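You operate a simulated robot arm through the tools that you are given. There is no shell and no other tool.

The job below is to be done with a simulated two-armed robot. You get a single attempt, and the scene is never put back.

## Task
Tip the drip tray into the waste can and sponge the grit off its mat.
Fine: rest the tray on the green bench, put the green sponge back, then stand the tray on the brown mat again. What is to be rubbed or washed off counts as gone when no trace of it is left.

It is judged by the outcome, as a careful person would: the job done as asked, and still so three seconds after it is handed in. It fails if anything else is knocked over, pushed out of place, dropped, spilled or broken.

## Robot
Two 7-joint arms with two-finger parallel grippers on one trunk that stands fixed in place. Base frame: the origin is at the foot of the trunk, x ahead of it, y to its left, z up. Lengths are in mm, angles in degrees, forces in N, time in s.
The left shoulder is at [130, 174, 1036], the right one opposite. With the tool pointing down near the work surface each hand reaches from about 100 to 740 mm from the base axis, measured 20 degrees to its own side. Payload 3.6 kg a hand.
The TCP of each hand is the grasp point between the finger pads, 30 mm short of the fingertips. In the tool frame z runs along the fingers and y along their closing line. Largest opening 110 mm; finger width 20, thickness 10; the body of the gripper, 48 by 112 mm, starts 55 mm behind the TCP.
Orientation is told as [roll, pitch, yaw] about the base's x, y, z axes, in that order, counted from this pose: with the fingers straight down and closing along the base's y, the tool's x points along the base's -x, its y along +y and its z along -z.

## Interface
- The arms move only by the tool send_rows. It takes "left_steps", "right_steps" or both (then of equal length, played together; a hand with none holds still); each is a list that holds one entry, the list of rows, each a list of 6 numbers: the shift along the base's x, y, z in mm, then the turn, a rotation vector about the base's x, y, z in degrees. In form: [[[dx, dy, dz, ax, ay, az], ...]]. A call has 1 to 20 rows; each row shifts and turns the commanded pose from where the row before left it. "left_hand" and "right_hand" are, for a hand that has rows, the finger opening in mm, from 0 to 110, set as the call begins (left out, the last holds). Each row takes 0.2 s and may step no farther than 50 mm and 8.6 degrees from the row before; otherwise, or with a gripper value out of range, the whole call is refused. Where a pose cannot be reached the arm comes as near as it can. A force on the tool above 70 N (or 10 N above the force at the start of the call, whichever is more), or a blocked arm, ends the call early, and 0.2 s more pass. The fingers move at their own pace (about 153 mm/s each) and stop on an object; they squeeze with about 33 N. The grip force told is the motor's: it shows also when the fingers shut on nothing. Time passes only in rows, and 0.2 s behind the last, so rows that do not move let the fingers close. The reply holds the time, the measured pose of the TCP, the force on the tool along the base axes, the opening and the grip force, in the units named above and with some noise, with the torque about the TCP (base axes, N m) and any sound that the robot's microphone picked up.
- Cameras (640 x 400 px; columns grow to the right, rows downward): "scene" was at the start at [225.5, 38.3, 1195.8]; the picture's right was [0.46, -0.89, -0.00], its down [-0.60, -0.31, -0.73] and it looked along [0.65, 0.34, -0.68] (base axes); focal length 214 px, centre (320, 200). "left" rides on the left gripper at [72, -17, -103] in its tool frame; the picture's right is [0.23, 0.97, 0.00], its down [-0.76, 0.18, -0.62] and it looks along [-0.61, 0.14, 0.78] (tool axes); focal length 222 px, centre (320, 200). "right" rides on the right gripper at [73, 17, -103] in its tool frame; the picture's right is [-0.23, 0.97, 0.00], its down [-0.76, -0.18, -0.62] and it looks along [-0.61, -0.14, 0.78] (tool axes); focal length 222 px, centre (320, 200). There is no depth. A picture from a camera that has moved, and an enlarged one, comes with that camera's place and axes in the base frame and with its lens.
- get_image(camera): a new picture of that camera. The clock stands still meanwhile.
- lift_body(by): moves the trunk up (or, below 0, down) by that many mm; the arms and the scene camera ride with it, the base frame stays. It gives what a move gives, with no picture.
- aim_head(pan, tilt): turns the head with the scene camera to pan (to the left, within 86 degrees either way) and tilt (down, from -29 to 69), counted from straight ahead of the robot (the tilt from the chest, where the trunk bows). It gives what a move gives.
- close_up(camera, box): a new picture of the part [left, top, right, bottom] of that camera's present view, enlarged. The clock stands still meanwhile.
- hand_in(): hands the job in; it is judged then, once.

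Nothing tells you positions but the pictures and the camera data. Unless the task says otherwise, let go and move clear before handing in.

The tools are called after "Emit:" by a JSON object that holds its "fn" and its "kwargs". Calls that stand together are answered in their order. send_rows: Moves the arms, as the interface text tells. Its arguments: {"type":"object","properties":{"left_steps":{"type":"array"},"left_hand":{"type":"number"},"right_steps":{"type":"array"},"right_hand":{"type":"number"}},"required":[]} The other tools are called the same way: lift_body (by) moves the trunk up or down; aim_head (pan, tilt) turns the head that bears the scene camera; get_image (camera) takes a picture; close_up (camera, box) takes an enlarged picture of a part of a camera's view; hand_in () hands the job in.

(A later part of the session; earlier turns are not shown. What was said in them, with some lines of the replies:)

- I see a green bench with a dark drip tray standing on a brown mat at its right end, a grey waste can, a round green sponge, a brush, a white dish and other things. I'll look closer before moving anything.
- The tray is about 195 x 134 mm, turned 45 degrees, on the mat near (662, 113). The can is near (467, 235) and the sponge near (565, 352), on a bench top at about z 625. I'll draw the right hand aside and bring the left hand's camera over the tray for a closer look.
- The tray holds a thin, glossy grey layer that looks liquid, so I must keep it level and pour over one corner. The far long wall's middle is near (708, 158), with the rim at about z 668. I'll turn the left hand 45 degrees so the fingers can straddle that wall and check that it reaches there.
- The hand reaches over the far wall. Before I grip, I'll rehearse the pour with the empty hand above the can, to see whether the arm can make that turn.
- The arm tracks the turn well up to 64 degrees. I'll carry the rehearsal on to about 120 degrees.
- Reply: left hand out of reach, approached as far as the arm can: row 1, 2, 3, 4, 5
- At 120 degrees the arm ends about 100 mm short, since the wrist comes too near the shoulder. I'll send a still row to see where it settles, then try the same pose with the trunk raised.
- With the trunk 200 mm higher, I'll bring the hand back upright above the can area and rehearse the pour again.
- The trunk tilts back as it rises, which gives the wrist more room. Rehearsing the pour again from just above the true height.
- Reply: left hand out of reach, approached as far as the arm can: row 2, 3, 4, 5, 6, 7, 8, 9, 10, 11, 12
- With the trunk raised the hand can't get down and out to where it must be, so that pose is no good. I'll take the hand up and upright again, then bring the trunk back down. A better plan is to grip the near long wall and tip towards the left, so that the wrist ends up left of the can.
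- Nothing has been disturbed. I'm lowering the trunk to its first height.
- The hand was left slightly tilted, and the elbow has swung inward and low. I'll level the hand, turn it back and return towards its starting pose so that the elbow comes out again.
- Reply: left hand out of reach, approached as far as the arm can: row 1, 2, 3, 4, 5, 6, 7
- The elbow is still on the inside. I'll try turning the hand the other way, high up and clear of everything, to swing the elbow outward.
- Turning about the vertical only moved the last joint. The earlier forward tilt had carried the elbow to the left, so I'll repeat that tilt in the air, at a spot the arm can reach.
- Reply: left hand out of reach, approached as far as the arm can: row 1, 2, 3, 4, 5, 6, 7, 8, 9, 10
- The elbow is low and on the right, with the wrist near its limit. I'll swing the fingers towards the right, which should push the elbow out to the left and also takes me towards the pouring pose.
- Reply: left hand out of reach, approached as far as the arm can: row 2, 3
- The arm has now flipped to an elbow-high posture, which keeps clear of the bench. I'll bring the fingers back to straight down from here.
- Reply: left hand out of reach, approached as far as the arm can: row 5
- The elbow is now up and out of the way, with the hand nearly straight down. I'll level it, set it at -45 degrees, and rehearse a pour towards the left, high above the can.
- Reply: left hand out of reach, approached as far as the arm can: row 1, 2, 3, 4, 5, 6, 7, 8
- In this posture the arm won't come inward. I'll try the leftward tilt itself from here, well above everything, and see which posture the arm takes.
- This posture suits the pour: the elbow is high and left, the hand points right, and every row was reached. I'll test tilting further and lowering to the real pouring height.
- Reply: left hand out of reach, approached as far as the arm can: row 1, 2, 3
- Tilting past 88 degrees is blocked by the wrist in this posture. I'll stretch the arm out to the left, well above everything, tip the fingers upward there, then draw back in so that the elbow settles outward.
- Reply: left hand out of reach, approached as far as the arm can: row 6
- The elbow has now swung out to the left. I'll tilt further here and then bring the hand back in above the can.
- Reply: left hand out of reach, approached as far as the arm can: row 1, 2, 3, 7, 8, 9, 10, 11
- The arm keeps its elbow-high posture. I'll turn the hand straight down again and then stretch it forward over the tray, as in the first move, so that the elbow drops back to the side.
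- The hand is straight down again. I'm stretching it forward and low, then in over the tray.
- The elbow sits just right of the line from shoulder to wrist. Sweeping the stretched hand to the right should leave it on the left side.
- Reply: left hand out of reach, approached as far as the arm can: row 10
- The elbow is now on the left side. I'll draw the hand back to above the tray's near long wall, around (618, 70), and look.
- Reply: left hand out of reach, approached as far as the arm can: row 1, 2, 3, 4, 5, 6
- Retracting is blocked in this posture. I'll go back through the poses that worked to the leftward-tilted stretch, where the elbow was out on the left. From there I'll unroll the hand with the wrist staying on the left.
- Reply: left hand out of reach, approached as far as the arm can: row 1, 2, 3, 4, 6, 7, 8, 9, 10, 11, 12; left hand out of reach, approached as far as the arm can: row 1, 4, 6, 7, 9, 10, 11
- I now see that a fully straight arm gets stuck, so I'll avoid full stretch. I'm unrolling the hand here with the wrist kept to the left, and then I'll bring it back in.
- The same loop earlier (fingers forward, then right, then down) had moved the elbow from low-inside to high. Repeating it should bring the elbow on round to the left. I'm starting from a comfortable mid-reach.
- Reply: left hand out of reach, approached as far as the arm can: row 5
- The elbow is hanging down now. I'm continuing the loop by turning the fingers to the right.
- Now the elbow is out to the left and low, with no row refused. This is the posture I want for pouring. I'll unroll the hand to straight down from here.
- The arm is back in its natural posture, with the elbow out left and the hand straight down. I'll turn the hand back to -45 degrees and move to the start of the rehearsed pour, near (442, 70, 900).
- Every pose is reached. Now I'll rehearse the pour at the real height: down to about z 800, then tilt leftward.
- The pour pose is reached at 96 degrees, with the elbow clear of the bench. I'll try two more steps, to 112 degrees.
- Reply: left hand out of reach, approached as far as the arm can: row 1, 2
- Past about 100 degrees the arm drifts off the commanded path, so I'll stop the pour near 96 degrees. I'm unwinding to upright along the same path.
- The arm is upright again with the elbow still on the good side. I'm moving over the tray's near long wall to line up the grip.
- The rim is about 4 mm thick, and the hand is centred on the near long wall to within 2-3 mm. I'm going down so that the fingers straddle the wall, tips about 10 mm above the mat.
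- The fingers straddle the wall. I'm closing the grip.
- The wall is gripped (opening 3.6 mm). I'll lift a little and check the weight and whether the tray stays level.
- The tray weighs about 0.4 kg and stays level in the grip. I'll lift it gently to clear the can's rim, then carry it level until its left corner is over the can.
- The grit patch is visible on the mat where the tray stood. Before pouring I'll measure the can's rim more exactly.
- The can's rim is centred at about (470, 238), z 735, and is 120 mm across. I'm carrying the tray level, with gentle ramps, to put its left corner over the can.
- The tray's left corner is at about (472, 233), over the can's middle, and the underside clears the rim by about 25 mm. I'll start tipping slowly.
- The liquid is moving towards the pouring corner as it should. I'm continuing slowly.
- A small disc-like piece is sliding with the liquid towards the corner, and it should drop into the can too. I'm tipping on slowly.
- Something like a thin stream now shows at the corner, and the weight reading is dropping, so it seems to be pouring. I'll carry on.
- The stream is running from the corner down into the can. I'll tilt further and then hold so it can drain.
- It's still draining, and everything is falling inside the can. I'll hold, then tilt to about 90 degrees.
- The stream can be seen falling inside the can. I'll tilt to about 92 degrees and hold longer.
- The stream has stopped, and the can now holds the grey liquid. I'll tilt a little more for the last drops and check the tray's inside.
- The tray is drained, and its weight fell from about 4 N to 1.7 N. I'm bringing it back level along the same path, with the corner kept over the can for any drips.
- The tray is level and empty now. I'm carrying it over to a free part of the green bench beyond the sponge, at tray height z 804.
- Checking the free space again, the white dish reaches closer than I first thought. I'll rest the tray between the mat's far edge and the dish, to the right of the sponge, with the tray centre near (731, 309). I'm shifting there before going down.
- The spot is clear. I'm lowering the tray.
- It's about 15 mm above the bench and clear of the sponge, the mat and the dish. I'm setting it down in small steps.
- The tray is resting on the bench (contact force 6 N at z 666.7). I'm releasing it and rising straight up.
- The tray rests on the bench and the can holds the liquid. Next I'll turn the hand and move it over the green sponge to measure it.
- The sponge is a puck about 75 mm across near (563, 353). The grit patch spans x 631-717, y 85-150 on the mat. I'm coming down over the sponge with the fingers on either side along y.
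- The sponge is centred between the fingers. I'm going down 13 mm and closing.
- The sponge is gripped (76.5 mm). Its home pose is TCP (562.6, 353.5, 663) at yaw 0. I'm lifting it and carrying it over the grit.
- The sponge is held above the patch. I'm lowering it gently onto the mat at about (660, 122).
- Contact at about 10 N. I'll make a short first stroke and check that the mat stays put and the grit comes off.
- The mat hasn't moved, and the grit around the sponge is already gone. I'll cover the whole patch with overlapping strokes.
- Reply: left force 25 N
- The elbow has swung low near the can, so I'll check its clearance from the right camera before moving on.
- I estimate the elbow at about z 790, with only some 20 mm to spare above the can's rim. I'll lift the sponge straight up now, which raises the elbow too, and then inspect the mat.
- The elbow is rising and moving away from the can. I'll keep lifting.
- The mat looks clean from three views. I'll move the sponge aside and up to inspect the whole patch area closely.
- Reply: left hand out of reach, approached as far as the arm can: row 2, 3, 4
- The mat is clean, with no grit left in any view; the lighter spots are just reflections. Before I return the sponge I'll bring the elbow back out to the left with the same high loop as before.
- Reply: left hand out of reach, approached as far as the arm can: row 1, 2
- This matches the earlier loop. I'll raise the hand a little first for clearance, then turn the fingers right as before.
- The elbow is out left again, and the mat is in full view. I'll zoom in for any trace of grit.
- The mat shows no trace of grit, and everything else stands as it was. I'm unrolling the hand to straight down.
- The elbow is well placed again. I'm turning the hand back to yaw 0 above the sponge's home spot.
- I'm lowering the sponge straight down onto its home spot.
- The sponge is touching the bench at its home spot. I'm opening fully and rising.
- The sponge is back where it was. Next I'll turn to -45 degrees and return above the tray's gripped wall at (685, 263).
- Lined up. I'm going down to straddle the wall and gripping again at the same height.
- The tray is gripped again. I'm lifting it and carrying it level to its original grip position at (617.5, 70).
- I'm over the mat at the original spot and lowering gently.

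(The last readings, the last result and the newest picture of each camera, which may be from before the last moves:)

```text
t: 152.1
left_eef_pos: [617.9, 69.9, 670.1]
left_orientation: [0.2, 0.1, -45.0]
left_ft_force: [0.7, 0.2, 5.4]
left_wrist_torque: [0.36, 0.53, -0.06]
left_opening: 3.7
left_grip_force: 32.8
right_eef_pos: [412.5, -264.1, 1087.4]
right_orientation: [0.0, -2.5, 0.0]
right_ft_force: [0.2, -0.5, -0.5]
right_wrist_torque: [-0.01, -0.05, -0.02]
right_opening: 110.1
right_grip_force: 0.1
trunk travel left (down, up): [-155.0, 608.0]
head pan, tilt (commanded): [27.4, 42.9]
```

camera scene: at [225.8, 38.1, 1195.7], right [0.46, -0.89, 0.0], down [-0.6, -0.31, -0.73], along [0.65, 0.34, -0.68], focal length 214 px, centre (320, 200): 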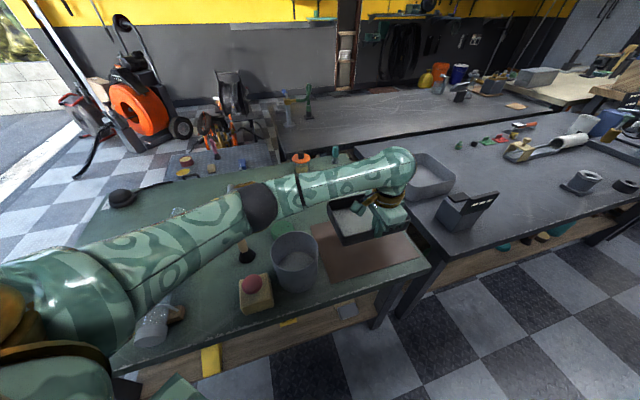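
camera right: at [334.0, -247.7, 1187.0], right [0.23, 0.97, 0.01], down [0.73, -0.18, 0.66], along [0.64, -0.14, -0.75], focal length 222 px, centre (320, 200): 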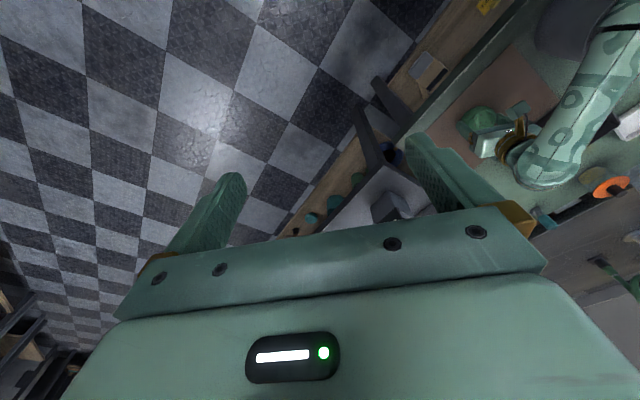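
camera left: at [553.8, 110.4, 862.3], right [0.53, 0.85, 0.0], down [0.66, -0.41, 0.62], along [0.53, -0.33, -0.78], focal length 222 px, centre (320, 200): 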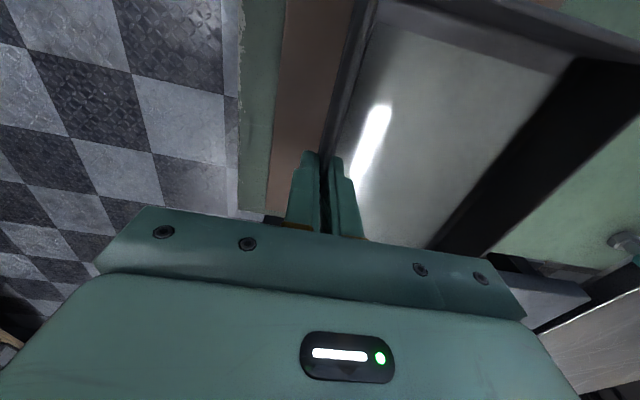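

The tray is touching the mat (5 N). I'm releasing it and rising straight up.

Emit:
{"fn": "send_rows", "kwargs": {"left_steps": [[[0, 0, 0, 0, 0, 0], [0, 0, 0, 0, 0, 0], [0, 0, 10, 0, 0, 0], [0, 0, 20, 0, 0, 0], [0, 0, 30, 0, 0, 0], [0, 0, 30, 0, 0, 0], [0, 0, 30, 0, 0, 0]]], "left_hand": 34}}

Emit:
{"fn": "get_image", "kwargs": {"camera": "left"}}

Emit:
{"fn": "get_image", "kwargs": {"camera": "scene"}}

```text
t: 153.7
left_eef_pos: [616.2, 69.8, 790.6]
left_orientation: [0.1, 0.1, -44.9]
left_ft_force: [-0.3, -0.7, 0.9]
left_wrist_torque: [0.0, 0.01, -0.01]
left_opening: 33.8
left_grip_force: 0.1
right_eef_pos: [413.2, -263.7, 1086.4]
right_orientation: [0.0, -2.6, 0.0]
right_ft_force: [-0.3, 0.5, 1.0]
right_wrist_torque: [-0.02, 0.0, 0.02]
right_opening: 110.1
right_grip_force: 0.0
trunk travel left (down, up): [-155.0, 608.0]
head pan, tilt (commanded): [27.4, 42.9]
```

```text
taken
camera left: at [553.9, 108.8, 892.6], right [0.53, 0.85, 0.0], down [0.66, -0.41, 0.62], along [0.53, -0.33, -0.78], focal length 222 px, centre (320, 200)
```

left: 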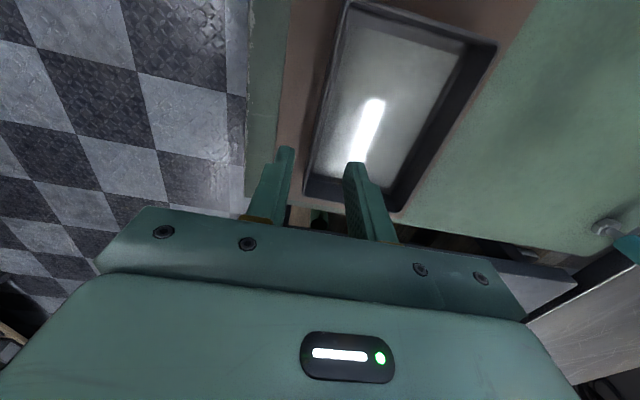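

```text
taken
camera scene: at [225.2, 38.0, 1195.9], right [0.46, -0.89, 0.0], down [-0.6, -0.31, -0.73], along [0.65, 0.34, -0.68], focal length 214 px, centre (320, 200)
```

scene: 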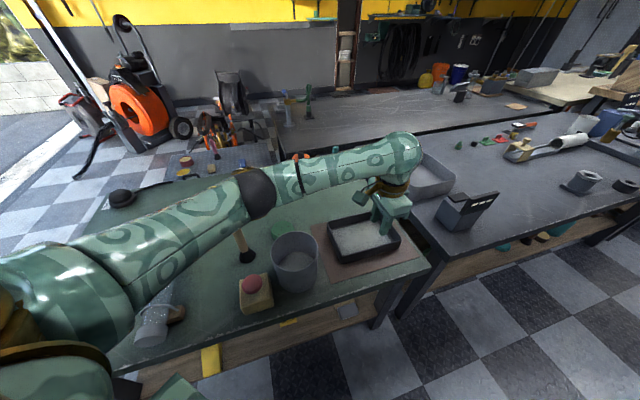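

The tray stands on the mat again. I'm moving the hand up and away to the left, and then I'll check everything once more.

Emit:
{"fn": "send_rows", "kwargs": {"left_steps": [[[-5, 5, 30, 0, 0, 0], [-5, 10, 30, 0, 0, 0], [-8, 20, 30, 0, 0, 0], [-8, 28, 30, 0, 0, 0], [-10, 32, 30, 0, 0, 0], [-10, 35, 25, 0, 0, 0], [-10, 35, 20, 0, 0, 0], [-10, 35, 20, 0, 0, 0], [-10, 30, 10, 0, 0, 0], [-10, 20, 5, 0, 0, 0]]]}}

Emit:
{"fn": "get_image", "kwargs": {"camera": "scene"}}

Emit:
{"fn": "close_up", "kwargs": {"camera": "scene", "box": [310, 190, 440, 290]}}

Emit:
{"fn": "close_up", "kwargs": {"camera": "scene", "box": [220, 170, 440, 308]}}

```text
t: 155.9
left_eef_pos: [528.9, 321.3, 1018.6]
left_orientation: [0.2, 0.1, -45.0]
left_ft_force: [0.2, 0.7, 0.0]
left_wrist_torque: [0.0, -0.03, 0.01]
left_opening: 34.1
left_grip_force: 0.1
right_eef_pos: [412.5, -264.0, 1087.2]
right_orientation: [0.1, -2.5, -0.1]
right_ft_force: [0.0, 0.0, 0.3]
right_wrist_torque: [0.0, 0.01, 0.02]
right_opening: 110.1
right_grip_force: 0.0
trunk travel left (down, up): [-155.0, 608.0]
head pan, tilt (commanded): [27.4, 42.9]
```

```text
taken
camera scene: at [225.2, 38.5, 1195.8], right [0.46, -0.89, 0.0], down [-0.6, -0.31, -0.73], along [0.65, 0.34, -0.68], focal length 214 px, centre (320, 200)
```

scene: 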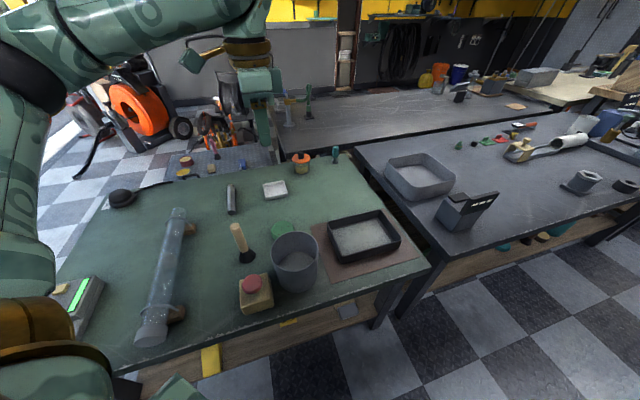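

```text
4.00 times, centred on (375, 240) of scene
camera zoom: at [225.2, 38.5, 1195.8], right [0.46, -0.89, 0.0], down [-0.6, -0.31, -0.73], along [0.65, 0.34, -0.68], focal length 858 px, centre (100, 40)
```

zoom: 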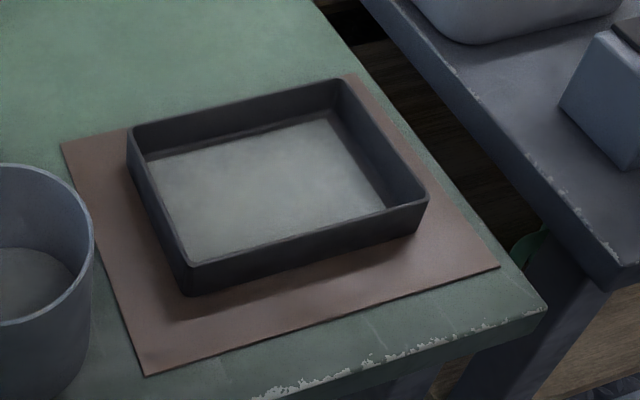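

```text
2.90 times, centred on (330, 239) of scene
camera zoom: at [225.2, 38.5, 1195.8], right [0.46, -0.89, 0.0], down [-0.6, -0.31, -0.73], along [0.65, 0.34, -0.68], focal length 622 px, centre (291, 87)
```

zoom: 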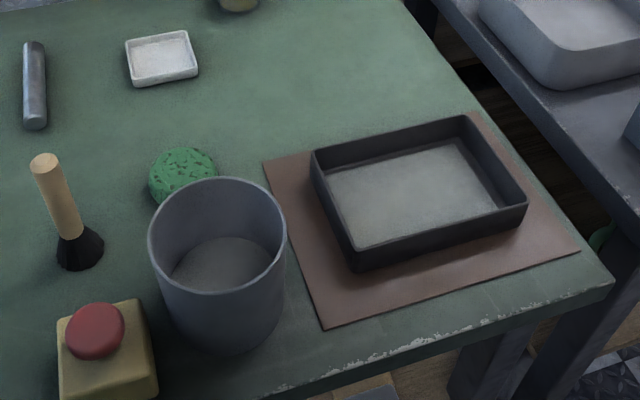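

Emit:
{"fn": "close_up", "kwargs": {"camera": "scene", "box": [325, 205, 405, 265]}}

Emit:
{"fn": "close_up", "kwargs": {"camera": "scene", "box": [262, 212, 326, 262]}}

Emit:
{"fn": "get_image", "kwargs": {"camera": "right"}}

```text
6.67 times, centred on (365, 235) of scene
camera zoom: at [225.2, 38.5, 1195.8], right [0.46, -0.89, 0.0], down [-0.6, -0.31, -0.73], along [0.65, 0.34, -0.68], focal length 1430 px, centre (20, -33)
```

zoom: 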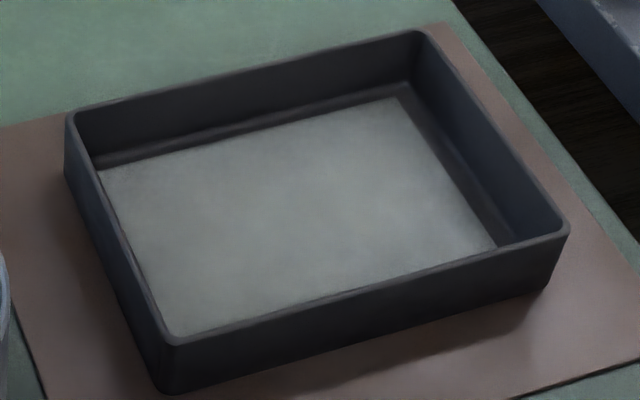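

```text
8.00 times, centred on (294, 237) of scene
camera zoom: at [225.2, 38.5, 1195.8], right [0.46, -0.89, 0.0], down [-0.6, -0.31, -0.73], along [0.65, 0.34, -0.68], focal length 1716 px, centre (528, -96)
```

zoom: 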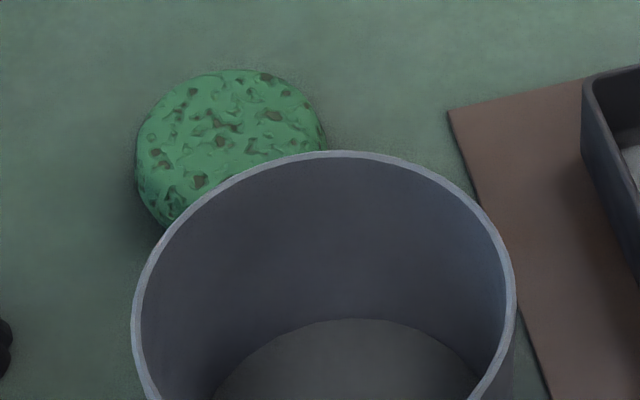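

```text
taken
camera right: at [335.6, -248.0, 1186.4], right [0.23, 0.97, 0.01], down [0.73, -0.18, 0.66], along [0.64, -0.14, -0.75], focal length 222 px, centre (320, 200)
```

right: 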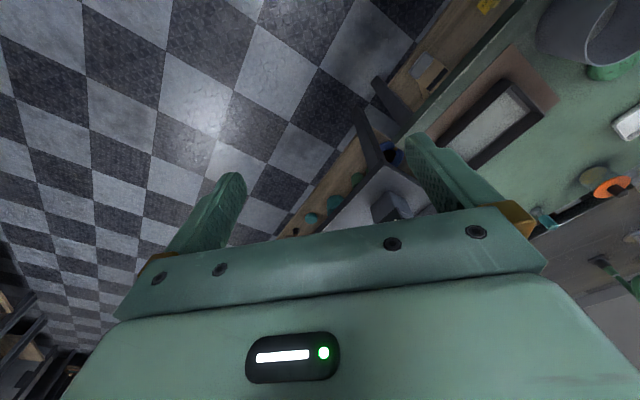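

Everything is done. The tray is empty and back on the clean mat in its first position, the liquid is in the can, the sponge is at its home spot, and nothing else has moved. Both hands are empty and clear, so I'm handing in.

Emit:
{"fn": "hand_in", "kwargs": {}}

```text
The job is handed in.
```

The job is handed in: the drip tray is emptied into the waste can, its mat is clean, and the tray is back in its original place on the brown mat.

- **Pouring:** I tipped the tray over the can by one corner until the stream stopped. Its weight fell from about 4 N to 1.5 N, and I saw nothing spill outside the can.
- **Mat:** I rested the tray on the green bench while I rubbed the mat with the green sponge. Zoomed views afterwards show no trace of grit.
- **Sponge:** It went back to where it had stood, to within a pixel or so in the scene camera.
- **Other objects:** The can, brush, dish and the other things on the bench look unmoved in the last pictures. Both hands are empty and clear of the bench.

While I was wiping, the left elbow came to within about 20 mm of the can's rim by my estimate. I lifted it away, and it did not touch.
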